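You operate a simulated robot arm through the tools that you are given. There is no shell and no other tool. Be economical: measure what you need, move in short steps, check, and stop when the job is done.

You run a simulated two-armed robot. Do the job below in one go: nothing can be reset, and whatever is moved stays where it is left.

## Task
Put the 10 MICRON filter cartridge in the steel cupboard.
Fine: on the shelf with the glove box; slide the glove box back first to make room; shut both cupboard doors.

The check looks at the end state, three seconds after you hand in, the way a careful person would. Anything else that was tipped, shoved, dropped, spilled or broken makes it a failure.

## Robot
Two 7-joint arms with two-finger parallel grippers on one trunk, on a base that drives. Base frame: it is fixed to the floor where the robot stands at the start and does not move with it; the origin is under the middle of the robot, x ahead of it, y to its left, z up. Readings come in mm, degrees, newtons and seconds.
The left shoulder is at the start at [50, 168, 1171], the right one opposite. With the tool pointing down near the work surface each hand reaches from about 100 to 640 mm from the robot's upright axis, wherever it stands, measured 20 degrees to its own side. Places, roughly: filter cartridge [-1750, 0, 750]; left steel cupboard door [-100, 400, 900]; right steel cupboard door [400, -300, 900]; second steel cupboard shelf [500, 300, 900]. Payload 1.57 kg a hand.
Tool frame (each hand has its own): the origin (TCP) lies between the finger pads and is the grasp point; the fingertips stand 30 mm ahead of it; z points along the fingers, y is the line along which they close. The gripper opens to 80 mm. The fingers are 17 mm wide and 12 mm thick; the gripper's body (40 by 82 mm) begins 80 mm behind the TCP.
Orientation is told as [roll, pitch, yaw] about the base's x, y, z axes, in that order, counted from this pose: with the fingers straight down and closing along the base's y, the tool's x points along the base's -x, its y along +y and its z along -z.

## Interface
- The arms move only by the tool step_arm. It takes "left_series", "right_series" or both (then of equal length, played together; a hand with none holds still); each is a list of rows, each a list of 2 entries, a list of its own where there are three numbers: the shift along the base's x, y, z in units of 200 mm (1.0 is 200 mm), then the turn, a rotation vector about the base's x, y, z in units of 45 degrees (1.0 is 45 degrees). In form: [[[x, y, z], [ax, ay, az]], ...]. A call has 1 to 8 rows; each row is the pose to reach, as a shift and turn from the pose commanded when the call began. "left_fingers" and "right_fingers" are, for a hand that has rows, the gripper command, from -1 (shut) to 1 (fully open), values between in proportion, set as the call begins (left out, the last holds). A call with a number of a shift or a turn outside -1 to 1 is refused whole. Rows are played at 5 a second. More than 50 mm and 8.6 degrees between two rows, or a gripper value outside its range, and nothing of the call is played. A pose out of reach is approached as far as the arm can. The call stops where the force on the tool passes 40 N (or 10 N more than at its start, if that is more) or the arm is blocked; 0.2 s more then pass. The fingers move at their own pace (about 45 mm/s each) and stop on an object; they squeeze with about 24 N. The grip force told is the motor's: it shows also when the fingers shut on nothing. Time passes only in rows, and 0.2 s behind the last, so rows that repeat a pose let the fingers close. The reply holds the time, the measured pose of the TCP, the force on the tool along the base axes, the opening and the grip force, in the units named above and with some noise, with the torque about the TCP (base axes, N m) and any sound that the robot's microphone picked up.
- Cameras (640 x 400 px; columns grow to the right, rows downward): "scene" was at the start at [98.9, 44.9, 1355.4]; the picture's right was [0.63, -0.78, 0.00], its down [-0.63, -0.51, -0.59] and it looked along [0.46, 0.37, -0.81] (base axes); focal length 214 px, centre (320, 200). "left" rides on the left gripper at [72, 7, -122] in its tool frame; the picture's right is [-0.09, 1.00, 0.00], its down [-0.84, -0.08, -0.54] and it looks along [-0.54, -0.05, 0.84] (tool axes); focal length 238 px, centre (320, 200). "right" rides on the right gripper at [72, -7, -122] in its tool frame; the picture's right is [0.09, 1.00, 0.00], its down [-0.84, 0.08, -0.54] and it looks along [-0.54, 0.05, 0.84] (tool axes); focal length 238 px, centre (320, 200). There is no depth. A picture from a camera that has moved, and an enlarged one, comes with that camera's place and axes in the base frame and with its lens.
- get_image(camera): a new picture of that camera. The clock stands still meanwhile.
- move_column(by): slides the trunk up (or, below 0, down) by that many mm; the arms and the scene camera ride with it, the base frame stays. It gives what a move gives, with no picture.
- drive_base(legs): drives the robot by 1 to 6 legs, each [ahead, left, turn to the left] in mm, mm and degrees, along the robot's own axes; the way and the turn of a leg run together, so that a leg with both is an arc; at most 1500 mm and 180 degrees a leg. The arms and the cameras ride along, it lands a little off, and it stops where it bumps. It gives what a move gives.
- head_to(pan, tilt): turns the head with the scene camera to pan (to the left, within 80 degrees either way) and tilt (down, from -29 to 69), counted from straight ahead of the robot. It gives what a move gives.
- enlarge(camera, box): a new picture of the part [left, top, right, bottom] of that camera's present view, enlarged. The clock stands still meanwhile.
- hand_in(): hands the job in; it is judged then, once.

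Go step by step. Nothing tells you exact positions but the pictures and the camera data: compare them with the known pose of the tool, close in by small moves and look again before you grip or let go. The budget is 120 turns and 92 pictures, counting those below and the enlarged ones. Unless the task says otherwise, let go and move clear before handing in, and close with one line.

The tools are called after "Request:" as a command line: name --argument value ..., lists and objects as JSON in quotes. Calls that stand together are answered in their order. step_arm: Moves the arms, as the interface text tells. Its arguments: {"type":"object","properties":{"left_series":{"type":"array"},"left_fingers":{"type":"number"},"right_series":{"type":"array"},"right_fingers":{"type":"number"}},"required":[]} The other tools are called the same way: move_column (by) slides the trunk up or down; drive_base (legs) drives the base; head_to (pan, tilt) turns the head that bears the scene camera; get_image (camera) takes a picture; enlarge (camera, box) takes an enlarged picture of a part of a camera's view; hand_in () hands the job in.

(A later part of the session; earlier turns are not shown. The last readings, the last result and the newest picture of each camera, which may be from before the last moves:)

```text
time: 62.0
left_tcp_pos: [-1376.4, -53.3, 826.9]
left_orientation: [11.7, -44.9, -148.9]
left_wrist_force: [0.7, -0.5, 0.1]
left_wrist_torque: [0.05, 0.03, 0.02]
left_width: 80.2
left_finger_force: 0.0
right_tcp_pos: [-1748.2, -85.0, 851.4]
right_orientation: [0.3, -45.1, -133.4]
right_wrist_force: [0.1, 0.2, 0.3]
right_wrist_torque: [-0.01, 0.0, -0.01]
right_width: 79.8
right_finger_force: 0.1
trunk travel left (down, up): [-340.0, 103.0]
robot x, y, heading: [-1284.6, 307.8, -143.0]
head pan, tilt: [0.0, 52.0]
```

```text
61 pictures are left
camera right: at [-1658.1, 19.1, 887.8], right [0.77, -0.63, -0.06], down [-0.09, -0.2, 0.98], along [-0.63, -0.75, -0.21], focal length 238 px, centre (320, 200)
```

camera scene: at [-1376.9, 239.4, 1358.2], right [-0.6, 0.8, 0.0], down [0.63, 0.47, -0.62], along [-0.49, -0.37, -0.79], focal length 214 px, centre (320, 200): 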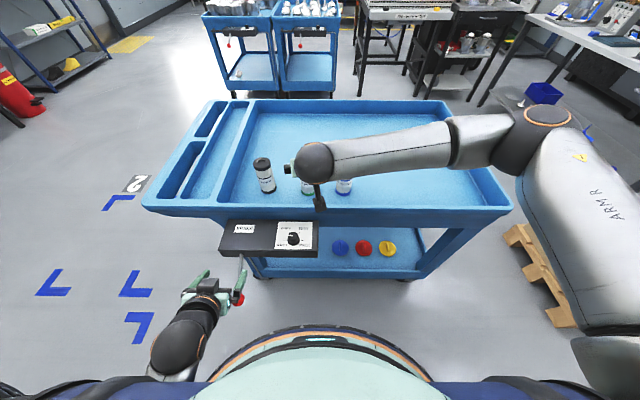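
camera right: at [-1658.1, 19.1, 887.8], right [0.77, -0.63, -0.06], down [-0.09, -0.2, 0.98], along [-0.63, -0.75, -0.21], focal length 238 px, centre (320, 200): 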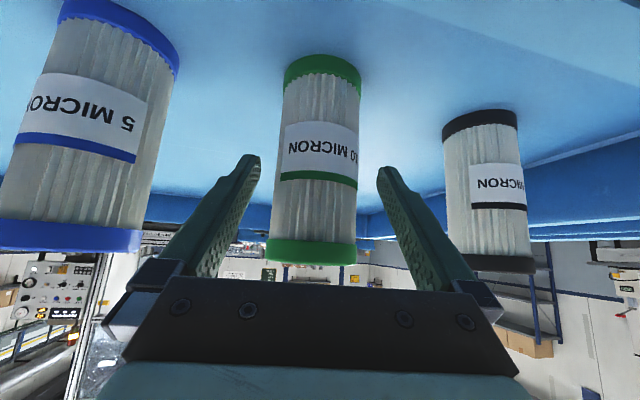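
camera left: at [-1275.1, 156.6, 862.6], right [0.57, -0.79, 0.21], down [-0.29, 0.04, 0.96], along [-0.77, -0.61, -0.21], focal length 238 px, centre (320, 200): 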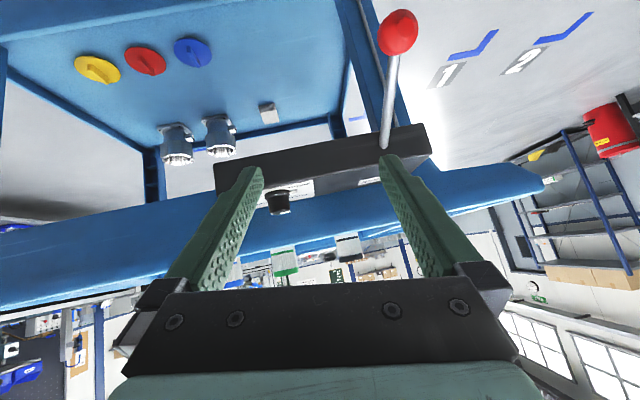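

The wrist view suggests the cartridge axis could be a little deeper than my fingers. I'll check from the scene camera before closing.

Request:
enlarge --camera "scene" --box '[240, 140, 380, 230]'

Request:
get_image --camera "left"

```text
4.44 times, centred on (310, 185) of scene
camera zoom: at [-1376.9, 239.6, 1358.2], right [-0.6, 0.8, 0.0], down [0.63, 0.47, -0.62], along [-0.49, -0.37, -0.79], focal length 953 px, centre (364, 267)
```

zoom: 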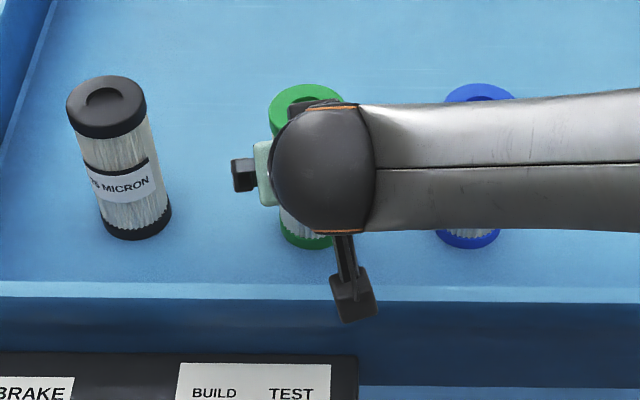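

```text
59 pictures are left
camera left: at [-1270.2, 34.0, 862.8], right [0.57, -0.79, 0.21], down [-0.29, 0.04, 0.96], along [-0.77, -0.61, -0.21], focal length 238 px, centre (320, 200)
```

left: 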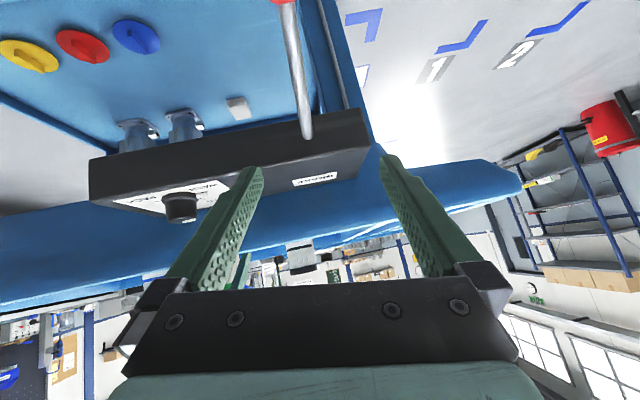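

The axis is roughly 15 mm further ahead than the TCP, so I'll advance 13 mm more and close the fingers.

Request:
step_arm --right_series '[[[-0.025, -0.026, 0], [0, 0, 0]], [[-0.045, -0.047, 0], [0, 0, 0]]]'

Request:
step_arm --right_series '[[[0, 0, 0], [0, 0, 0]], [[0, 0, 0], [0, 0, 0]], [[0, 0, 0], [0, 0, 0]], [[0, 0, 0], [0, 0, 0]]]' --right_fingers -1

Request:
get_image --camera "right"

```text
time: 62.6
left_tcp_pos: [-1376.1, -53.8, 827.4]
left_orientation: [11.7, -44.9, -148.8]
left_wrist_force: [-0.5, 0.2, -0.2]
left_wrist_torque: [0.02, 0.01, -0.02]
left_width: 79.9
left_finger_force: 0.1
right_tcp_pos: [-1757.6, -95.4, 850.3]
right_orientation: [0.1, -45.1, -133.4]
right_wrist_force: [-0.2, 0.4, -0.3]
right_wrist_torque: [-0.01, 0.0, -0.07]
right_width: 79.9
right_finger_force: 0.0
trunk travel left (down, up): [-340.0, 103.0]
robot x, y, heading: [-1287.9, 310.3, -143.3]
head pan, tilt: [0.0, 52.0]
```

```text
time: 63.6
left_tcp_pos: [-1377.4, -53.2, 826.5]
left_orientation: [11.7, -44.9, -148.8]
left_wrist_force: [0.4, -0.5, 0.4]
left_wrist_torque: [0.0, -0.01, -0.01]
left_width: 80.1
left_finger_force: 0.0
right_tcp_pos: [-1757.9, -95.5, 850.9]
right_orientation: [0.4, -45.1, -133.4]
right_wrist_force: [-0.7, 0.6, -0.8]
right_wrist_torque: [0.0, 0.06, 0.02]
right_width: 54.1
right_finger_force: 23.8
trunk travel left (down, up): [-340.0, 103.0]
robot x, y, heading: [-1282.4, 309.4, -143.5]
head pan, tilt: [0.0, 52.0]
```

```text
58 pictures are left
camera right: at [-1667.3, 8.8, 887.5], right [0.77, -0.63, -0.06], down [-0.09, -0.2, 0.98], along [-0.63, -0.75, -0.21], focal length 238 px, centre (320, 200)
```

right: 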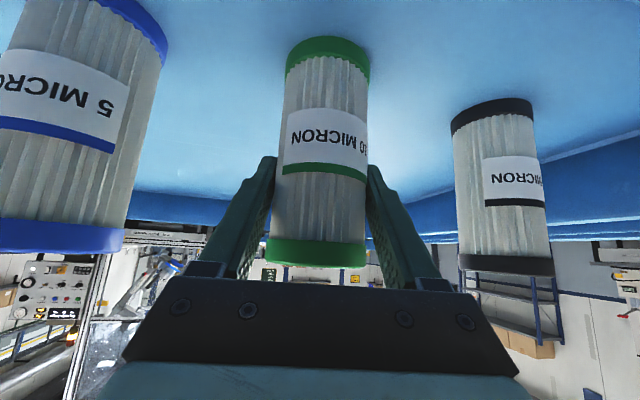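

It's gripped at 54 mm width with full squeeze. I'll lift it straight up and check that it comes along.

Request:
step_arm --right_series '[[[0, 0, 0.05], [0, 0, 0]], [[0, 0, 0.15], [0, 0, 0]], [[0, 0, 0.3], [0, 0, 0]], [[0, 0, 0.5], [0, 0, 0]], [[0, 0, 0.7], [0, 0, 0]], [[0, 0, 0.9], [0, 0, 0]], [[0, 0, 1.0], [0, 0, 0]]]'

Request:
get_image --camera "right"

Request:
get_image --camera "scene"

```text
time: 65.2
left_tcp_pos: [-1376.5, -52.9, 827.2]
left_orientation: [11.7, -44.9, -148.8]
left_wrist_force: [0.0, -0.5, -0.6]
left_wrist_torque: [-0.03, 0.0, -0.02]
left_width: 80.0
left_finger_force: 0.0
right_tcp_pos: [-1759.5, -96.6, 1052.7]
right_orientation: [0.3, -45.0, -133.4]
right_wrist_force: [0.0, 0.9, -2.0]
right_wrist_torque: [0.0, -0.02, -0.02]
right_width: 54.1
right_finger_force: 24.3
trunk travel left (down, up): [-340.0, 103.0]
robot x, y, heading: [-1286.2, 312.9, -143.1]
head pan, tilt: [0.0, 52.0]
```

```text
57 pictures are left
camera right: at [-1669.8, 8.0, 1089.2], right [0.77, -0.63, -0.06], down [-0.09, -0.2, 0.98], along [-0.63, -0.75, -0.21], focal length 238 px, centre (320, 200)
```

right: 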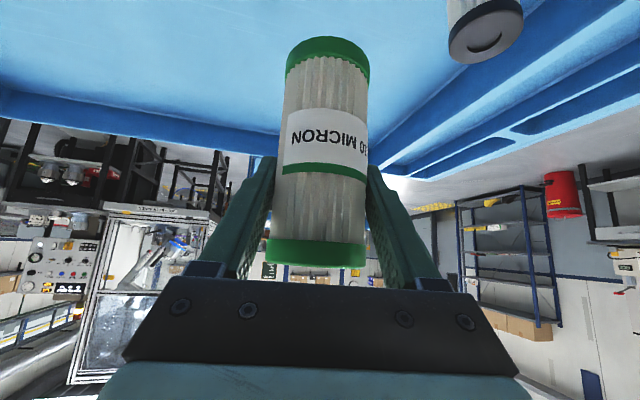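

```text
56 pictures are left
camera scene: at [-1376.9, 239.5, 1358.2], right [-0.6, 0.8, 0.0], down [0.63, 0.47, -0.62], along [-0.49, -0.37, -0.79], focal length 214 px, centre (320, 200)
```

scene: 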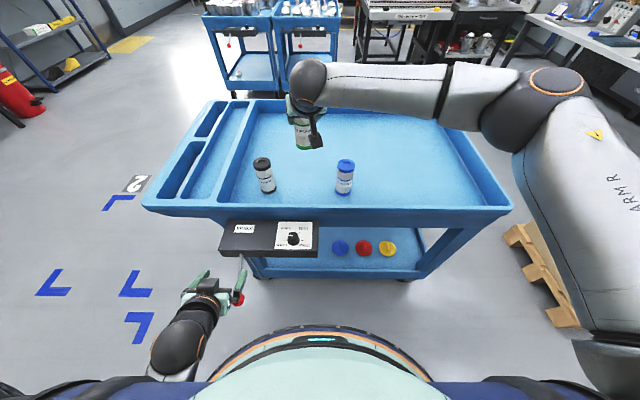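

The cartridge is securely held and light. I'll draw the hand in close and back away from the cart.

Request:
step_arm --right_series '[[[0.1, 0.12, 0.05], [0, 0, 0]], [[0.2, 0.24, 0.1], [0, 0, 0]], [[0.3, 0.37, 0.15], [0, 0, 0]], [[0.4, 0.49, 0.2], [0, 0, 0]], [[0.5, 0.61, 0.25], [0, 0, 0]], [[0.6, 0.73, 0.3], [0, 0, 0]], [[0.7, 0.86, 0.35], [0, 0, 0]], [[0.8, 0.975, 0.4], [0, 0, 0]]]'

Request:
drive_base --legs '[[-330, 0, 0]]'

Request:
step_arm --left_series '[[[-0.05, 0.07, -0.06], [0, 0, 0]], [[-0.1, 0.14, -0.12], [0, 0, 0]], [[-0.15, 0.2, -0.18], [0, 0, 0]], [[-0.195, 0.26, -0.25], [0, 0, 0]]]'

Request:
get_image --camera "scene"

```text
time: 67.0
left_tcp_pos: [-1376.6, -52.8, 827.8]
left_orientation: [11.7, -44.9, -148.8]
left_wrist_force: [1.4, 0.7, -0.4]
left_wrist_torque: [-0.02, 0.0, -0.01]
left_width: 79.9
left_finger_force: 0.0
right_tcp_pos: [-1598.9, 100.7, 1132.3]
right_orientation: [0.3, -45.1, -133.4]
right_wrist_force: [-0.2, -0.2, -1.5]
right_wrist_torque: [-0.03, -0.03, 0.02]
right_width: 54.0
right_finger_force: 24.3
trunk travel left (down, up): [-340.0, 103.0]
robot x, y, heading: [-1287.1, 307.2, -143.4]
head pan, tilt: [0.0, 52.0]
```

```text
time: 69.2
left_tcp_pos: [-1114.0, 143.6, 826.4]
left_orientation: [11.7, -44.9, -148.9]
left_wrist_force: [1.3, -1.2, 0.7]
left_wrist_torque: [-0.02, 0.01, -0.01]
left_width: 80.4
left_finger_force: 0.1
right_tcp_pos: [-1333.9, 296.7, 1131.5]
right_orientation: [0.3, -45.1, -133.4]
right_wrist_force: [0.0, 0.7, -1.2]
right_wrist_torque: [0.0, 0.0, 0.01]
right_width: 54.3
right_finger_force: 23.8
trunk travel left (down, up): [-340.0, 103.0]
robot x, y, heading: [-1024.2, 507.0, -143.3]
head pan, tilt: [0.0, 52.0]
```

```text
time: 70.1
left_tcp_pos: [-1096.8, 121.4, 792.2]
left_orientation: [28.8, -42.5, -161.9]
left_wrist_force: [0.3, 1.5, -1.1]
left_wrist_torque: [-0.12, 0.08, -0.01]
left_width: 80.0
left_finger_force: 0.0
right_tcp_pos: [-1334.6, 297.2, 1131.1]
right_orientation: [0.3, -45.0, -133.5]
right_wrist_force: [-0.7, -0.4, -1.3]
right_wrist_torque: [0.01, 0.01, 0.01]
right_width: 54.0
right_finger_force: 24.0
trunk travel left (down, up): [-340.0, 103.0]
robot x, y, heading: [-1023.1, 505.6, -143.6]
head pan, tilt: [0.0, 52.0]
stopped in row 4 (left hand): the arm was blocked; the commanded pose is now the measured one
```

```text
55 pictures are left
camera scene: at [-1113.7, 436.1, 1358.2], right [-0.6, 0.8, 0.0], down [0.63, 0.47, -0.62], along [-0.49, -0.37, -0.79], focal length 214 px, centre (320, 200)
```

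scene: 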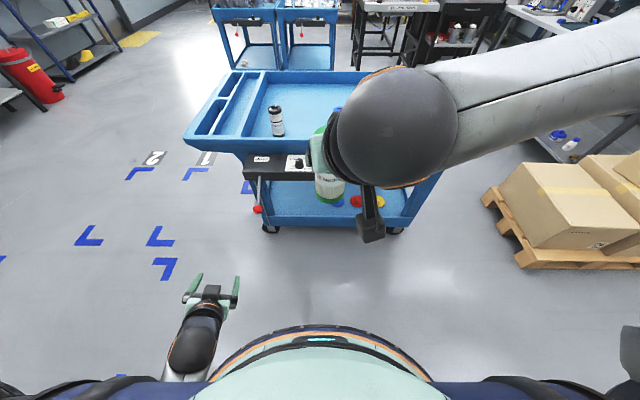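

The left arm is folded to its limit, so I'll straighten it out to a lower, downward-pointing pose where it has slack and stays clear of the cupboard.

Request:
step_arm --left_series '[[[0, 0, -0.15], [0.1, -0.045, 0.013]], [[0, 0, -0.3], [0.21, -0.09, 0.027]], [[-0.02, 0.03, -0.4], [0.315, -0.135, 0.04]], [[-0.05, 0.06, -0.45], [0.42, -0.18, 0.053]], [[-0.07, 0.1, -0.45], [0.525, -0.225, 0.067]], [[-0.1, 0.13, -0.45], [0.63, -0.27, 0.08]], [[-0.12, 0.16, -0.45], [0.735, -0.315, 0.094]], [[-0.149, 0.2, -0.45], [0.84, -0.36, 0.107]]]'

Request:
get_image --camera "scene"

```text
time: 71.9
left_tcp_pos: [-1124.9, 162.0, 701.0]
left_orientation: [0.3, -9.5, -143.5]
left_wrist_force: [0.4, -0.1, -0.1]
left_wrist_torque: [-0.04, 0.01, -0.01]
left_width: 80.2
left_finger_force: 0.0
right_tcp_pos: [-1336.2, 296.2, 1131.6]
right_orientation: [0.3, -45.0, -133.5]
right_wrist_force: [0.8, 0.3, -0.8]
right_wrist_torque: [-0.01, -0.03, -0.03]
right_width: 54.0
right_finger_force: 24.1
trunk travel left (down, up): [-340.0, 103.0]
robot x, y, heading: [-1021.7, 504.3, -143.2]
head pan, tilt: [0.0, 52.0]
```

```text
54 pictures are left
camera scene: at [-1113.8, 436.0, 1358.2], right [-0.6, 0.8, 0.0], down [0.63, 0.47, -0.62], along [-0.49, -0.37, -0.79], focal length 214 px, centre (320, 200)
```

scene: 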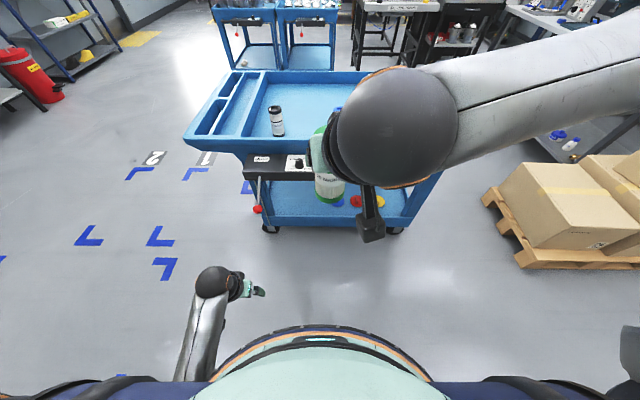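

Both arms are in good shape. I'll drive back to the spot in front of the cupboard and turn to heading 0.

Request:
drive_base --legs '[[133, 1001, 0], [0, 0, 143.3]]'

Request:
head_to --pan 35 --tilt 25

Request:
get_image --camera "scene"

```text
time: 86.9
left_tcp_pos: [-225.0, -176.2, 702.9]
left_orientation: [0.3, -10.0, -1.7]
left_wrist_force: [0.5, 0.2, -0.3]
left_wrist_torque: [0.01, 0.0, -0.02]
left_width: 79.8
left_finger_force: 0.1
right_tcp_pos: [-145.3, -413.2, 1131.5]
right_orientation: [0.2, -45.1, 8.3]
right_wrist_force: [0.1, 1.2, -0.4]
right_wrist_torque: [-0.01, 0.01, 0.01]
right_width: 0.0
right_finger_force: 21.5
trunk travel left (down, up): [-340.0, 103.0]
robot x, y, heading: [-518.6, -385.5, -1.3]
head pan, tilt: [0.0, 52.0]
```

```text
time: 88.0
left_tcp_pos: [-226.3, -177.3, 703.3]
left_orientation: [0.3, -9.9, -1.7]
left_wrist_force: [-0.5, 0.5, -0.1]
left_wrist_torque: [-0.03, 0.0, 0.01]
left_width: 80.0
left_finger_force: 0.0
right_tcp_pos: [-145.6, -412.9, 1130.1]
right_orientation: [0.2, -45.1, 8.3]
right_wrist_force: [1.1, 0.1, 0.2]
right_wrist_torque: [0.0, 0.01, 0.0]
right_width: 0.1
right_finger_force: 21.1
trunk travel left (down, up): [-340.0, 103.0]
robot x, y, heading: [-515.5, -386.1, -1.6]
head pan, tilt: [35.0, 25.0]
```

```text
53 pictures are left
camera scene: at [-401.0, -336.9, 1398.3], right [0.55, -0.83, 0.0], down [-0.35, -0.23, -0.91], along [0.76, 0.5, -0.42], focal length 214 px, centre (320, 200)
```

scene: 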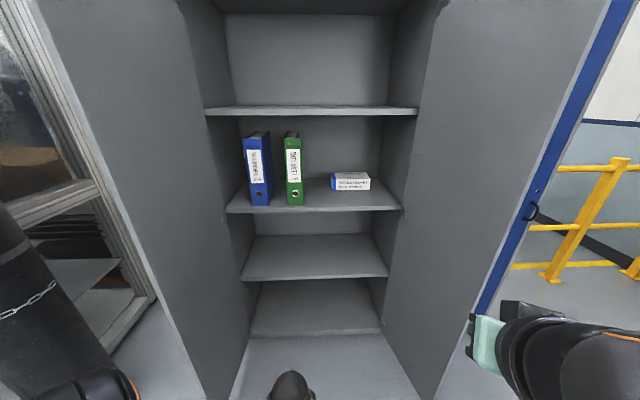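

The right gripper is empty: the cartridge slipped out during the drive. I need to find it on the floor before moving any further.

Request:
get_image --camera "right"

Request:
head_to --pan 0 --tilt 60

Request:
get_image --camera "scene"

Request:
head_to --pan -80 --tilt 40

Request:
get_image --camera "scene"

Request:
head_to --pan 80 --tilt 40

Request:
get_image --camera "scene"

```text
52 pictures are left
camera right: at [-279.2, -440.6, 1168.3], right [-0.21, 0.98, -0.06], down [0.19, 0.1, 0.98], along [0.96, 0.19, -0.21], focal length 238 px, centre (320, 200)
```

right: 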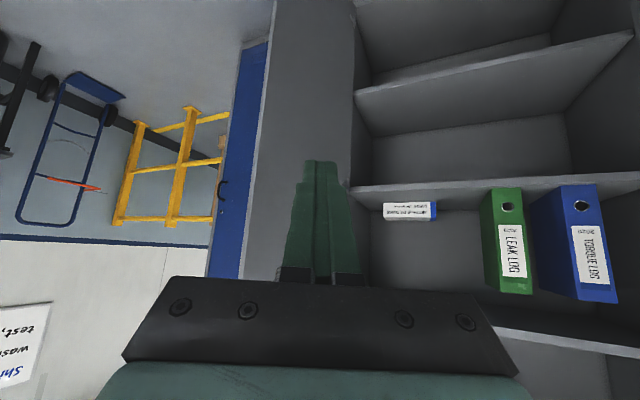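

```text
time: 89.0
left_tcp_pos: [-225.0, -177.4, 702.7]
left_orientation: [0.3, -10.0, -1.8]
left_wrist_force: [0.0, -0.3, -0.2]
left_wrist_torque: [-0.01, 0.0, 0.0]
left_width: 80.1
left_finger_force: 0.1
right_tcp_pos: [-144.8, -413.4, 1130.8]
right_orientation: [0.3, -45.1, 8.3]
right_wrist_force: [-0.6, 0.9, -0.8]
right_wrist_torque: [-0.02, 0.0, -0.02]
right_width: 0.0
right_finger_force: 21.5
trunk travel left (down, up): [-340.0, 103.0]
robot x, y, heading: [-522.4, -385.2, -1.4]
head pan, tilt: [0.0, 60.0]
```

```text
51 pictures are left
camera scene: at [-411.2, -389.4, 1348.3], right [-0.03, -1.0, 0.0], down [-0.87, 0.02, -0.5], along [0.5, -0.01, -0.87], focal length 214 px, centre (320, 200)
```

scene: 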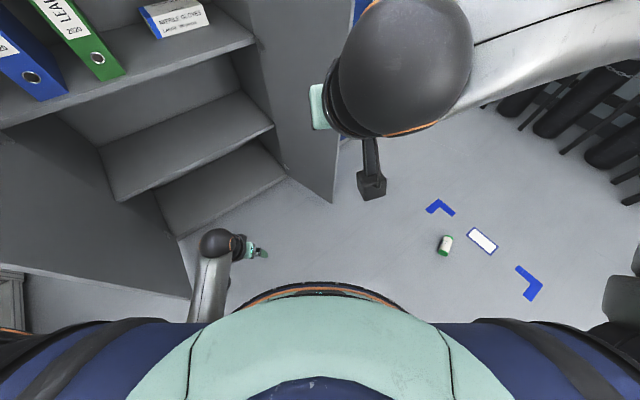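

```text
time: 90.5
left_tcp_pos: [-225.0, -178.3, 702.1]
left_orientation: [0.4, -10.0, -1.7]
left_wrist_force: [-0.1, 0.1, 0.3]
left_wrist_torque: [0.01, -0.01, 0.02]
left_width: 79.8
left_finger_force: 0.0
right_tcp_pos: [-146.1, -413.8, 1130.8]
right_orientation: [0.3, -45.1, 8.3]
right_wrist_force: [-0.1, 0.2, 0.8]
right_wrist_torque: [-0.02, 0.0, 0.0]
right_width: 0.2
right_finger_force: 21.4
trunk travel left (down, up): [-340.0, 103.0]
robot x, y, heading: [-521.4, -388.5, -1.7]
head pan, tilt: [-80.0, 40.0]
```

```text
50 pictures are left
camera scene: at [-465.3, -471.8, 1375.0], right [-0.99, -0.15, 0.0], down [-0.1, 0.64, -0.77], along [0.11, -0.76, -0.64], focal length 214 px, centre (320, 200)
```

scene: 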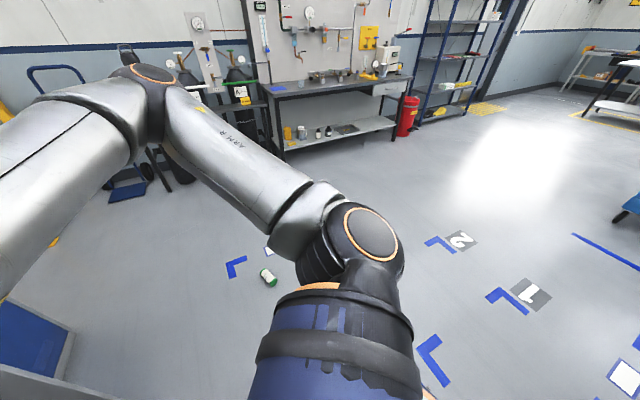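

```text
time: 93.0
left_tcp_pos: [-225.7, -177.4, 701.6]
left_orientation: [0.2, -10.0, -1.7]
left_wrist_force: [1.0, 0.1, -1.3]
left_wrist_torque: [0.04, -0.01, 0.0]
left_width: 80.3
left_finger_force: 0.0
right_tcp_pos: [-145.9, -413.6, 1132.4]
right_orientation: [0.3, -45.0, 8.3]
right_wrist_force: [-0.4, 0.0, -0.1]
right_wrist_torque: [0.02, 0.01, 0.03]
right_width: 0.1
right_finger_force: 21.1
trunk travel left (down, up): [-340.0, 103.0]
robot x, y, heading: [-518.8, -385.4, -1.5]
head pan, tilt: [80.0, 40.0]
```

```text
49 pictures are left
camera scene: at [-460.9, -304.4, 1375.0], right [0.98, -0.2, 0.0], down [-0.13, -0.63, -0.77], along [0.15, 0.75, -0.64], focal length 214 px, centre (320, 200)
```

scene: 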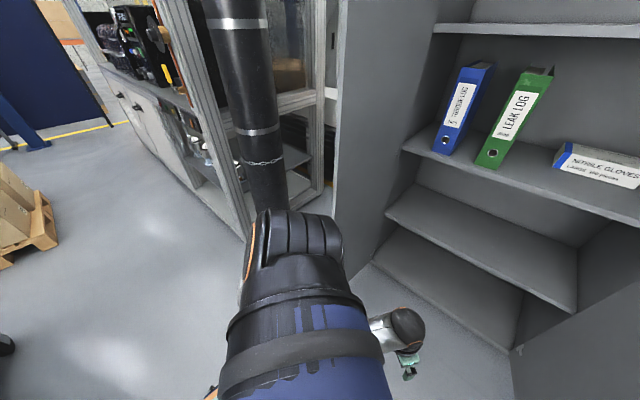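

The cartridge is lying on the floor at about [-5, -1192], with clear floor all around it, so I can recover it. I'll look closely at how it lies and whether it is intact.

Request:
head_to --pan -40 --tilt 50

Request:
get_image --camera "scene"

```text
time: 95.0
left_tcp_pos: [-225.1, -176.0, 703.7]
left_orientation: [0.3, -10.0, -1.7]
left_wrist_force: [0.8, -0.6, 0.0]
left_wrist_torque: [0.01, 0.0, -0.03]
left_width: 79.9
left_finger_force: 0.0
right_tcp_pos: [-145.8, -414.8, 1131.4]
right_orientation: [0.3, -45.1, 8.3]
right_wrist_force: [0.4, 0.1, 0.4]
right_wrist_torque: [0.0, 0.0, -0.01]
right_width: 0.1
right_finger_force: 21.4
trunk travel left (down, up): [-340.0, 103.0]
robot x, y, heading: [-521.3, -385.0, -1.5]
head pan, tilt: [-40.0, 50.0]
```

```text
48 pictures are left
camera scene: at [-420.2, -438.7, 1360.9], right [-0.66, -0.75, 0.0], down [-0.57, 0.51, -0.64], along [0.48, -0.43, -0.77], focal length 214 px, centre (320, 200)
```

scene: 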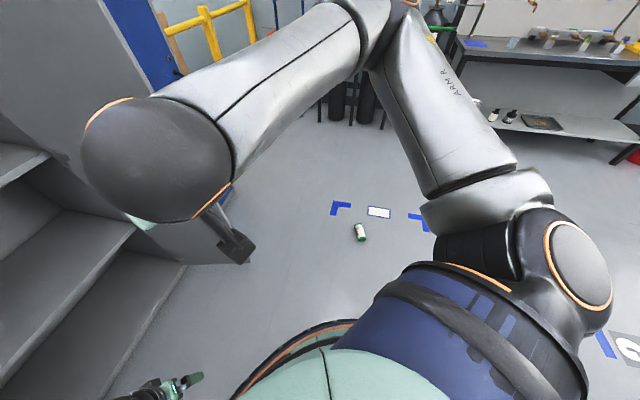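

Request:
enlarge --camera "scene" --box '[330, 210, 390, 255]'

```text
8.89 times, centred on (360, 232) of scene
camera zoom: at [-420.2, -438.7, 1360.9], right [-0.66, -0.75, 0.0], down [-0.57, 0.51, -0.64], along [0.48, -0.43, -0.77], focal length 1906 px, centre (-36, -89)
```

zoom: 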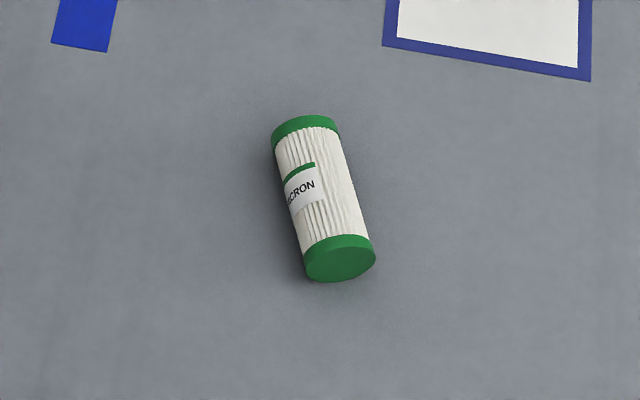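

The cartridge looks intact. It lies along yaw -34° with its bottom end toward the robot, so if I grip it with the hand pointing down and then tilt the hand level, it will stand the right way up. I'll drive to face it along its axis, stopping well short.

Request:
drive_base --legs '[[88, -392, 0], [0, 0, -32.5]]'

Request:
head_to --pan 0 --tilt 60

Request:
get_image --camera "scene"

```text
time: 100.7
left_tcp_pos: [-82.9, -778.3, 702.5]
left_orientation: [0.3, -9.9, -34.2]
left_wrist_force: [-0.1, 1.3, 0.2]
left_wrist_torque: [-0.02, 0.01, 0.0]
left_width: 79.9
left_finger_force: 0.0
right_tcp_pos: [-142.4, -1021.2, 1131.6]
right_orientation: [0.4, -45.2, -24.1]
right_wrist_force: [0.6, 0.3, -1.0]
right_wrist_torque: [0.01, 0.0, 0.01]
right_width: 0.1
right_finger_force: 21.3
trunk travel left (down, up): [-340.0, 103.0]
robot x, y, heading: [-444.8, -794.3, -34.4]
head pan, tilt: [-40.0, 50.0]
```

```text
time: 101.7
left_tcp_pos: [-82.6, -778.3, 703.0]
left_orientation: [0.2, -9.9, -34.1]
left_wrist_force: [0.0, -0.1, 0.4]
left_wrist_torque: [0.02, 0.01, -0.01]
left_width: 80.3
left_finger_force: 0.0
right_tcp_pos: [-142.4, -1020.2, 1130.8]
right_orientation: [0.2, -45.1, -24.2]
right_wrist_force: [0.5, -0.2, -0.5]
right_wrist_torque: [-0.01, 0.02, -0.02]
right_width: 0.1
right_finger_force: 20.9
trunk travel left (down, up): [-340.0, 103.0]
robot x, y, heading: [-443.4, -798.6, -33.7]
head pan, tilt: [0.0, 60.0]
```

```text
46 pictures are left
camera scene: at [-352.9, -857.1, 1348.3], right [-0.56, -0.83, 0.0], down [-0.72, 0.49, -0.5], along [0.41, -0.28, -0.87], focal length 214 px, centre (320, 200)
```

scene: 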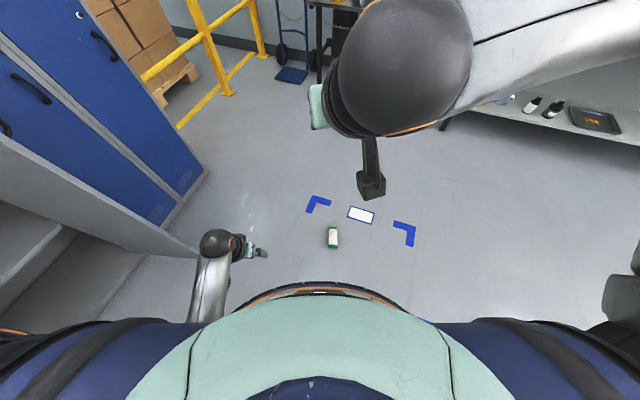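

The cartridge lies straight ahead, along my heading. I'll point the right hand straight down with the fingers open and lower the trunk.

Request:
step_arm --right_series '[[[0, 0, 0], [0.061, 0.11, -0.026]], [[0, 0, 0], [0.122, 0.219, -0.052]], [[0, 0, 0], [0.183, 0.329, -0.078]], [[0, 0, 0], [0.244, 0.438, -0.105]], [[0, 0, 0], [0.304, 0.548, -0.131]], [[0, 0, 0], [0.365, 0.657, -0.157]], [[0, 0, 0], [0.426, 0.767, -0.183]], [[0, 0, 0], [0.487, 0.876, -0.209]]]' --right_fingers 1

Request:
move_column --by -335

Request:
get_image --camera "scene"

Request:
get_image --camera "right"

```text
time: 103.5
left_tcp_pos: [-82.6, -779.1, 703.4]
left_orientation: [0.4, -10.0, -34.2]
left_wrist_force: [0.1, -0.2, 0.4]
left_wrist_torque: [0.02, -0.01, -0.02]
left_width: 80.1
left_finger_force: 0.0
right_tcp_pos: [-142.5, -1020.6, 1132.1]
right_orientation: [0.1, 0.1, -34.1]
right_wrist_force: [1.5, -0.3, -0.2]
right_wrist_torque: [-0.01, 0.02, 0.05]
right_width: 79.8
right_finger_force: 0.1
trunk travel left (down, up): [-340.0, 103.0]
robot x, y, heading: [-440.6, -795.7, -34.0]
head pan, tilt: [0.0, 60.0]
```

```text
time: 106.8
left_tcp_pos: [-80.9, -773.7, 397.2]
left_orientation: [2.6, -9.7, -34.6]
left_wrist_force: [0.3, -0.3, -0.6]
left_wrist_torque: [-0.04, 0.04, 0.02]
left_width: 79.8
left_finger_force: 0.0
right_tcp_pos: [-146.1, -1033.7, 817.3]
right_orientation: [1.6, 0.5, -34.2]
right_wrist_force: [-0.1, 0.7, -0.5]
right_wrist_torque: [0.03, 0.01, 0.03]
right_width: 80.1
right_finger_force: 0.1
trunk travel left (down, up): [-5.0, 438.0]
robot x, y, heading: [-444.9, -794.8, -33.7]
head pan, tilt: [0.0, 60.0]
```

```text
45 pictures are left
camera scene: at [-357.1, -875.2, 1036.6], right [-0.56, -0.83, -0.02], down [-0.71, 0.5, -0.49], along [0.42, -0.26, -0.87], focal length 214 px, centre (320, 200)
```

scene: 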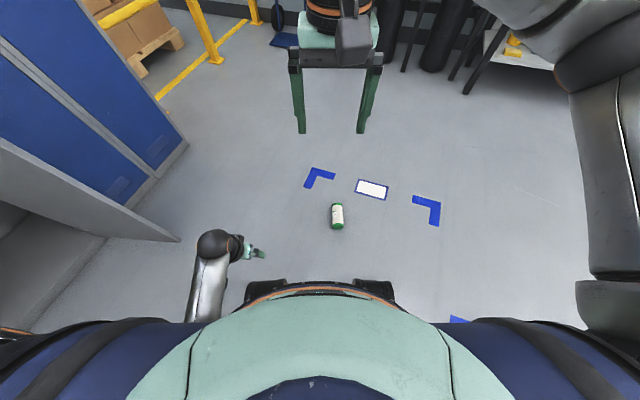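

```text
44 pictures are left
camera right: at [-208.7, -1002.5, 941.6], right [0.48, 0.88, 0.03], down [0.73, -0.42, 0.54], along [0.48, -0.24, -0.84], focal length 238 px, centre (320, 200)
```

right: 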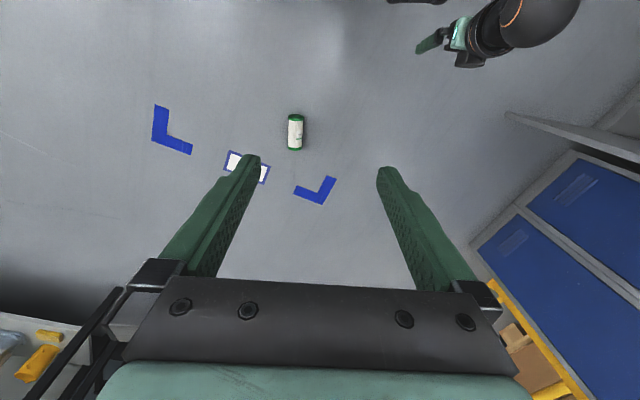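

The trunk move left the robot tilted slightly, so something low is touching. I'll raise it until the tilt is gone.

Request:
move_column --by 60

Request:
get_image --camera "scene"

```text
time: 107.8
left_tcp_pos: [-84.2, -778.3, 426.4]
left_orientation: [0.4, -9.9, -34.2]
left_wrist_force: [-0.2, -0.3, -0.6]
left_wrist_torque: [0.03, 0.01, -0.03]
left_width: 80.0
left_finger_force: 0.1
right_tcp_pos: [-142.5, -1020.2, 856.7]
right_orientation: [0.2, -0.1, -34.2]
right_wrist_force: [-0.6, -0.6, -0.5]
right_wrist_torque: [0.02, -0.02, 0.01]
right_width: 79.8
right_finger_force: 0.0
trunk travel left (down, up): [-65.0, 378.0]
robot x, y, heading: [-440.4, -796.4, -34.1]
head pan, tilt: [0.0, 60.0]
```

```text
43 pictures are left
camera scene: at [-352.8, -857.1, 1072.3], right [-0.56, -0.83, 0.0], down [-0.72, 0.48, -0.5], along [0.41, -0.28, -0.87], focal length 214 px, centre (320, 200)
```

scene: 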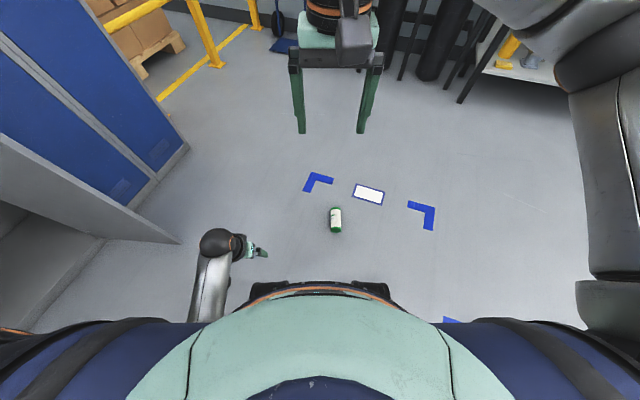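

The robot is level again with the trunk 275 mm down. I'll lower the right hand in steps here, short of the cartridge, to test the reach.

Request:
step_arm --right_series '[[[0, 0, -0.2], [0, 0, 0]], [[0, 0, -0.4], [0, 0, 0]], [[0, 0, -0.6], [0, 0, 0]], [[0, 0, -0.8], [0, 0, 0]], [[0, 0, -1.0], [0, 0, 0]]]'

Request:
step_arm --right_series '[[[0, 0, -0.2], [0, 0, 0]], [[0, 0, -0.4], [0, 0, 0]], [[0, 0, -0.6], [0, 0, 0]], [[0, 0, -0.8], [0, 0, 0]], [[0, 0, -1.0], [0, 0, 0]]]'

Request:
step_arm --right_series '[[[0, 0, -0.2], [0, 0, 0]], [[0, 0, -0.4], [0, 0, 0]], [[0, 0, -0.6], [0, 0, 0]], [[0, 0, -0.8], [0, 0, 0]], [[0, 0, -1.0], [0, 0, 0]]]'

Request:
get_image --camera "right"

```text
time: 109.0
left_tcp_pos: [-84.4, -777.8, 427.6]
left_orientation: [0.3, -10.0, -34.2]
left_wrist_force: [-0.5, -0.6, 0.2]
left_wrist_torque: [0.01, 0.02, 0.04]
left_width: 80.0
left_finger_force: 0.2
right_tcp_pos: [-142.9, -1023.4, 656.8]
right_orientation: [0.2, -0.1, -34.1]
right_wrist_force: [-0.6, 0.2, 0.4]
right_wrist_torque: [0.0, -0.04, 0.03]
right_width: 80.3
right_finger_force: 0.1
trunk travel left (down, up): [-65.0, 378.0]
robot x, y, heading: [-445.5, -796.3, -34.1]
head pan, tilt: [0.0, 60.0]
```

```text
time: 110.2
left_tcp_pos: [-84.1, -778.4, 426.1]
left_orientation: [0.3, -10.1, -34.2]
left_wrist_force: [-1.0, 0.0, -0.5]
left_wrist_torque: [0.0, 0.02, 0.02]
left_width: 80.2
left_finger_force: 0.1
right_tcp_pos: [-144.2, -1022.5, 454.9]
right_orientation: [0.2, 0.0, -34.1]
right_wrist_force: [0.2, 0.4, 0.1]
right_wrist_torque: [0.01, -0.01, 0.01]
right_width: 80.2
right_finger_force: 0.1
trunk travel left (down, up): [-65.0, 378.0]
robot x, y, heading: [-444.6, -795.6, -34.3]
head pan, tilt: [0.0, 60.0]
```

```text
time: 111.6
left_tcp_pos: [-84.7, -779.3, 428.0]
left_orientation: [0.3, -9.9, -34.3]
left_wrist_force: [-0.8, -0.1, 0.6]
left_wrist_torque: [0.0, -0.02, -0.02]
left_width: 80.1
left_finger_force: 0.1
right_tcp_pos: [-143.5, -1154.7, 271.6]
right_orientation: [-6.2, -5.6, -40.1]
right_wrist_force: [0.2, 0.0, 0.8]
right_wrist_torque: [0.01, 0.0, 0.03]
right_width: 80.1
right_finger_force: 0.1
trunk travel left (down, up): [-65.0, 378.0]
robot x, y, heading: [-442.4, -797.3, -34.2]
head pan, tilt: [0.0, 60.0]
stopped in row 5 (right hand): the arm was blocked; the commanded pose is now the measured one
```

```text
42 pictures are left
camera right: at [-201.1, -1096.6, 387.4], right [0.58, 0.81, -0.12], down [0.68, -0.4, 0.61], along [0.45, -0.43, -0.78], focal length 238 px, centre (320, 200)
```

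right: 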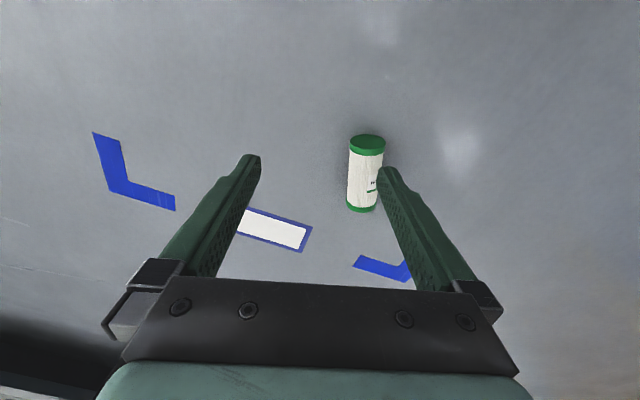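

The arm was blocked at about z 270. I'll look to see what stops it.

Request:
head_to --pan -35 --tilt 60

Request:
get_image --camera "scene"

```text
time: 112.6
left_tcp_pos: [-83.6, -778.6, 427.6]
left_orientation: [0.4, -9.9, -34.2]
left_wrist_force: [-0.3, -0.1, 0.3]
left_wrist_torque: [0.01, 0.01, -0.04]
left_width: 79.8
left_finger_force: 0.2
right_tcp_pos: [-143.0, -1154.3, 270.4]
right_orientation: [-6.2, -5.5, -40.1]
right_wrist_force: [-0.6, 0.2, -0.4]
right_wrist_torque: [0.0, 0.01, -0.03]
right_width: 80.1
right_finger_force: 0.1
trunk travel left (down, up): [-65.0, 378.0]
robot x, y, heading: [-446.7, -796.2, -34.1]
head pan, tilt: [-35.0, 60.0]
```

```text
41 pictures are left
camera scene: at [-384.3, -882.3, 1073.3], right [-0.93, -0.36, 0.0], down [-0.31, 0.81, -0.5], along [0.18, -0.47, -0.87], focal length 214 px, centre (320, 200)
```

scene: 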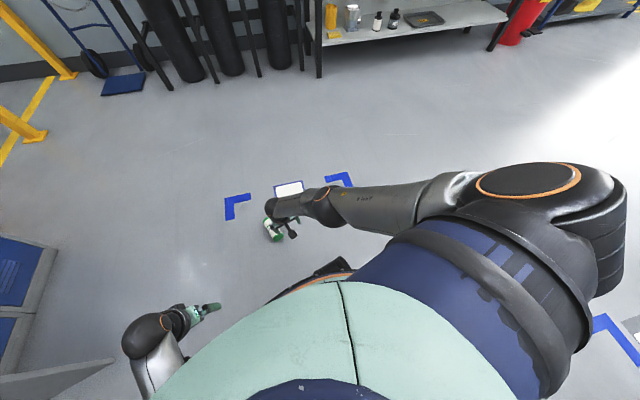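

The hand drifted outward to about 450 mm ahead. I'll straighten it there and try descending further.

Request:
step_arm --right_series '[[[0, 0, 0], [0.092, 0.003, 0.066]], [[0, 0, 0], [0.185, 0.007, 0.133]], [[0, 0, -0.15], [0.185, 0.007, 0.133]], [[0, 0, -0.3], [0.185, 0.007, 0.133]], [[0, 0, -0.45], [0.185, 0.007, 0.133]], [[0, 0, -0.6], [0.185, 0.007, 0.133]]]'

Request:
get_image --camera "right"

```text
time: 114.0
left_tcp_pos: [-83.7, -778.2, 427.6]
left_orientation: [0.4, -10.0, -34.3]
left_wrist_force: [-0.2, -0.5, 0.1]
left_wrist_torque: [-0.03, 0.01, -0.04]
left_width: 79.7
left_finger_force: 0.1
right_tcp_pos: [-168.3, -1154.2, 253.2]
right_orientation: [0.2, -0.9, -34.4]
right_wrist_force: [0.0, -0.3, -0.3]
right_wrist_torque: [0.01, 0.02, -0.01]
right_width: 79.9
right_finger_force: 0.0
right hand out of reach, approached as far as the arm can: row 2, 3, 4, 5, 6
trunk travel left (down, up): [-65.0, 378.0]
robot x, y, heading: [-444.1, -797.4, -34.2]
head pan, tilt: [-35.0, 60.0]
```

```text
40 pictures are left
camera right: at [-232.0, -1118.6, 374.5], right [0.49, 0.87, 0.0], down [0.73, -0.41, 0.55], along [0.49, -0.27, -0.83], focal length 238 px, centre (320, 200)
```

right: 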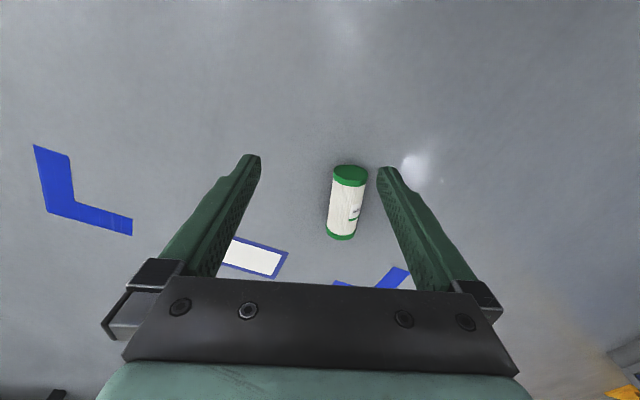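

The floor is beyond reach in front with a vertical tool. Beside the robot the shoulder is nearly above the floor outside the base, so I'll test how low the hand gets there.

Request:
step_arm --right_series '[[[-0.05, 0, 0.2], [0, 0, 0]], [[-0.2, -0.05, 0.35], [0, 0, 0]], [[-0.35, -0.1, 0.45], [0, 0, 0]], [[-0.5, -0.15, 0.5], [0, 0, 0]], [[-0.65, -0.2, 0.5], [0, 0, 0]], [[-0.8, -0.25, 0.5], [0, 0, 0]], [[-0.98, -0.3, 0.5], [0, 0, 0]]]'

Request:
step_arm --right_series '[[[-0.16, 0.05, 0], [0, 0, 0]], [[-0.33, 0.1, 0], [0, 0, 0]], [[-0.5, 0.155, 0], [0, 0, 0]], [[-0.66, 0.21, 0], [0, 0, 0]], [[-0.83, 0.26, 0], [0, 0, 0]], [[-0.995, 0.31, 0], [0, 0, 0]]]'

Request:
step_arm --right_series '[[[0, 0, -0.2], [0, 0, 0]], [[0, 0, -0.4], [0, 0, 0]], [[0, 0, -0.6], [0, 0, 0]], [[0, 0, -0.8], [0, 0, 0]], [[0, 0, -1.0], [0, 0, 0]]]'

Request:
head_to --pan -80 --tilt 60

Request:
get_image --camera "scene"

```text
time: 115.6
left_tcp_pos: [-82.7, -778.7, 427.7]
left_orientation: [0.4, -10.0, -34.1]
left_wrist_force: [-0.3, 1.0, -0.2]
left_wrist_torque: [-0.01, 0.02, -0.02]
left_width: 80.1
left_finger_force: 0.1
right_tcp_pos: [-360.9, -1205.1, 350.0]
right_orientation: [0.5, -0.1, -34.2]
right_wrist_force: [0.0, 0.5, 0.7]
right_wrist_torque: [0.01, -0.02, 0.02]
right_width: 79.9
right_finger_force: 0.0
trunk travel left (down, up): [-65.0, 378.0]
robot x, y, heading: [-442.8, -797.7, -34.0]
head pan, tilt: [-35.0, 60.0]
```

```text
time: 117.0
left_tcp_pos: [-83.8, -778.8, 429.0]
left_orientation: [0.4, -10.1, -34.1]
left_wrist_force: [-0.8, 0.2, -0.6]
left_wrist_torque: [-0.01, 0.01, 0.05]
left_width: 80.2
left_finger_force: 0.0
right_tcp_pos: [-562.8, -1140.9, 352.1]
right_orientation: [0.5, 0.0, -34.1]
right_wrist_force: [-4.0, 3.0, -1.0]
right_wrist_torque: [-0.25, -0.39, -0.04]
right_width: 80.1
right_finger_force: 0.1
trunk travel left (down, up): [-65.0, 378.0]
robot x, y, heading: [-444.7, -797.6, -34.1]
head pan, tilt: [-35.0, 60.0]
```

```text
time: 118.2
left_tcp_pos: [-83.6, -778.2, 427.6]
left_orientation: [0.3, -10.0, -34.2]
left_wrist_force: [0.1, 0.3, 0.6]
left_wrist_torque: [0.01, 0.01, 0.01]
left_width: 80.0
left_finger_force: 0.0
right_tcp_pos: [-560.8, -1145.9, 151.1]
right_orientation: [0.6, -0.2, -34.3]
right_wrist_force: [-0.7, -0.3, -0.5]
right_wrist_torque: [-0.01, 0.0, 0.01]
right_width: 80.0
right_finger_force: 0.1
trunk travel left (down, up): [-65.0, 378.0]
robot x, y, heading: [-443.4, -797.9, -34.2]
head pan, tilt: [-35.0, 60.0]
```

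```text
time: 119.3
left_tcp_pos: [-82.9, -779.3, 428.1]
left_orientation: [0.3, -10.0, -34.1]
left_wrist_force: [1.7, -0.4, 0.0]
left_wrist_torque: [0.02, -0.01, 0.01]
left_width: 80.3
left_finger_force: 0.1
right_tcp_pos: [-561.0, -1145.4, 151.5]
right_orientation: [0.5, -0.1, -34.3]
right_wrist_force: [-0.2, -0.3, 0.3]
right_wrist_torque: [-0.02, 0.03, 0.01]
right_width: 80.0
right_finger_force: 0.1
trunk travel left (down, up): [-65.0, 378.0]
robot x, y, heading: [-444.3, -798.8, -33.9]
head pan, tilt: [-80.0, 60.0]
```

```text
39 pictures are left
camera scene: at [-435.3, -880.9, 1073.3], right [-0.91, 0.41, 0.0], down [0.35, 0.79, -0.5], along [-0.2, -0.46, -0.87], focal length 214 px, centre (320, 200)
```

scene: 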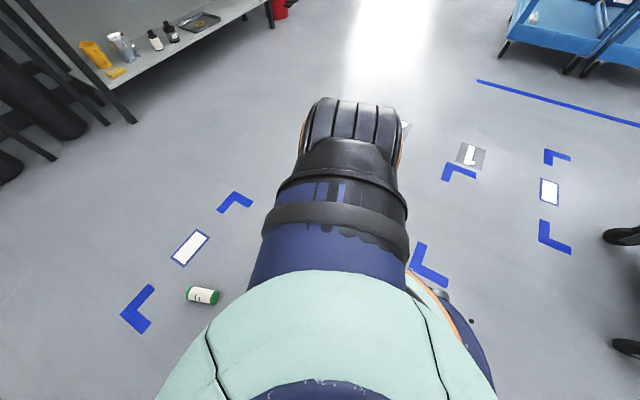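

Beside the robot the hand reaches z 150 with no trouble, so a floor pick is feasible there with the trunk lower. I'll swing the left arm forward, out of the trunk's way, and test further descent.

Request:
step_arm --left_series '[[[0.1, -0.07, 0.06], [0, 0, 0]], [[0.2, -0.14, 0.12], [0, 0, 0]], [[0.3, -0.21, 0.18], [0, 0, 0]], [[0.4, -0.28, 0.24], [0, 0, 0]], [[0.5, -0.35, 0.3], [0, 0, 0]], [[0.62, -0.42, 0.4], [0, 0, 0]]]'

Request:
move_column --by -60

Request:
get_image --camera "right"

```text
time: 120.7
left_tcp_pos: [40.8, -861.6, 504.8]
left_orientation: [0.3, -9.9, -34.2]
left_wrist_force: [0.3, -0.3, -0.1]
left_wrist_torque: [0.02, -0.01, -0.02]
left_width: 80.0
left_finger_force: 0.0
right_tcp_pos: [-561.0, -1145.8, 150.7]
right_orientation: [0.4, -0.1, -34.2]
right_wrist_force: [1.5, 0.6, -0.2]
right_wrist_torque: [-0.05, -0.01, 0.0]
right_width: 80.1
right_finger_force: 0.1
trunk travel left (down, up): [-65.0, 378.0]
robot x, y, heading: [-445.4, -799.0, -34.3]
head pan, tilt: [-80.0, 60.0]
```

```text
time: 121.7
left_tcp_pos: [46.0, -860.7, 488.7]
left_orientation: [2.4, -12.3, -34.3]
left_wrist_force: [-0.1, -0.8, 0.2]
left_wrist_torque: [0.0, -0.02, 0.02]
left_width: 79.7
left_finger_force: 0.0
right_tcp_pos: [-555.0, -1144.0, 108.7]
right_orientation: [1.7, -1.5, -34.3]
right_wrist_force: [0.2, 0.0, 0.2]
right_wrist_torque: [0.0, 0.01, -0.02]
right_width: 79.9
right_finger_force: 0.0
trunk travel left (down, up): [-5.0, 438.0]
robot x, y, heading: [-442.6, -801.6, -34.2]
head pan, tilt: [-80.0, 60.0]
```

```text
38 pictures are left
camera right: at [-621.8, -1110.8, 230.2], right [0.48, 0.87, 0.03], down [0.71, -0.41, 0.57], along [0.51, -0.26, -0.82], focal length 238 px, centre (320, 200)
```

right: 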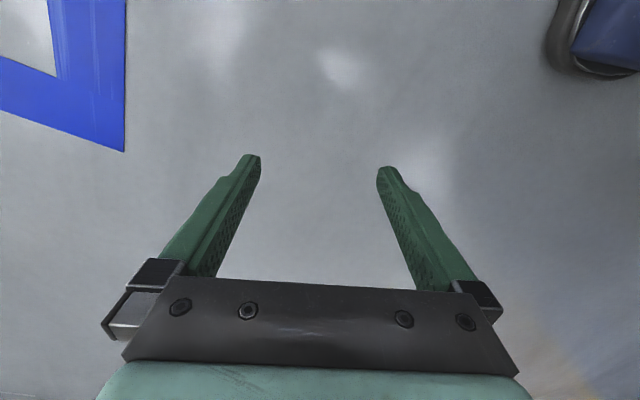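

The trunk still bottoms out near -305 mm, so I'll use -300 mm and test the arm's remaining reach.

Request:
move_column --by 35

Request:
step_arm --right_series '[[[0, 0, -0.1], [0, 0, 0]], [[0, 0, -0.2], [0, 0, 0]], [[0, 0, -0.3], [0, 0, 0]], [[0, 0, -0.38], [0, 0, 0]]]'

Request:
head_to --pan 60 --tilt 65

Request:
get_image --camera "scene"

```text
time: 122.5
left_tcp_pos: [40.7, -863.0, 477.9]
left_orientation: [0.2, -10.0, -34.3]
left_wrist_force: [0.2, 0.5, -0.6]
left_wrist_torque: [0.02, -0.1, 0.0]
left_width: 80.0
left_finger_force: 0.0
right_tcp_pos: [-560.4, -1145.5, 122.7]
right_orientation: [0.4, -0.1, -34.3]
right_wrist_force: [-0.3, -0.5, -0.4]
right_wrist_torque: [-0.01, 0.0, -0.05]
right_width: 79.9
right_finger_force: 0.0
trunk travel left (down, up): [-40.0, 403.0]
robot x, y, heading: [-444.2, -799.6, -34.3]
head pan, tilt: [-80.0, 60.0]
```

```text
time: 123.5
left_tcp_pos: [41.3, -862.6, 480.2]
left_orientation: [0.3, -9.9, -34.3]
left_wrist_force: [0.4, 0.2, -1.3]
left_wrist_torque: [0.03, -0.03, 0.03]
left_width: 79.9
left_finger_force: 0.1
right_tcp_pos: [-567.6, -1143.7, 102.8]
right_orientation: [0.5, 0.0, -34.3]
right_wrist_force: [-1.0, -0.2, -0.1]
right_wrist_torque: [0.01, 0.01, 0.04]
right_width: 80.1
right_finger_force: 0.0
right hand out of reach, approached as far as the arm can: row 2, 3, 4
trunk travel left (down, up): [-40.0, 403.0]
robot x, y, heading: [-440.9, -793.5, -34.3]
head pan, tilt: [-80.0, 60.0]
```

```text
time: 125.8
left_tcp_pos: [40.8, -861.0, 479.9]
left_orientation: [0.2, -10.1, -34.2]
left_wrist_force: [0.5, 0.7, 0.3]
left_wrist_torque: [-0.01, -0.01, 0.02]
left_width: 79.8
left_finger_force: 0.0
right_tcp_pos: [-567.9, -1144.3, 102.3]
right_orientation: [0.3, -0.1, -34.3]
right_wrist_force: [0.5, 0.1, 0.9]
right_wrist_torque: [0.02, 0.02, 0.0]
right_width: 80.0
right_finger_force: 0.0
trunk travel left (down, up): [-40.0, 403.0]
robot x, y, heading: [-443.2, -794.1, -34.1]
head pan, tilt: [60.0, 65.0]
```

```text
37 pictures are left
camera scene: at [-353.5, -793.5, 1042.7], right [0.44, -0.9, 0.0], down [-0.82, -0.4, -0.42], along [0.38, 0.18, -0.91], focal length 214 px, centre (320, 200)
```

scene: 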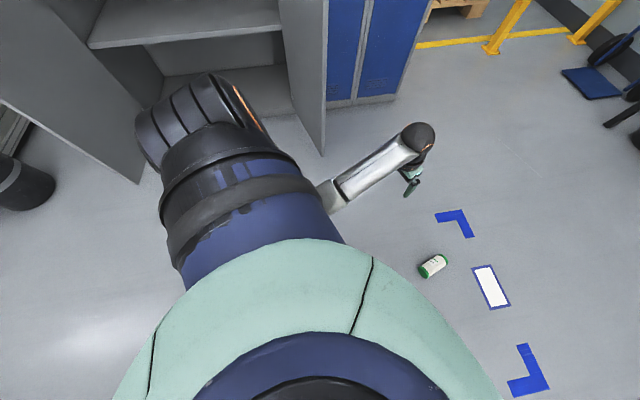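

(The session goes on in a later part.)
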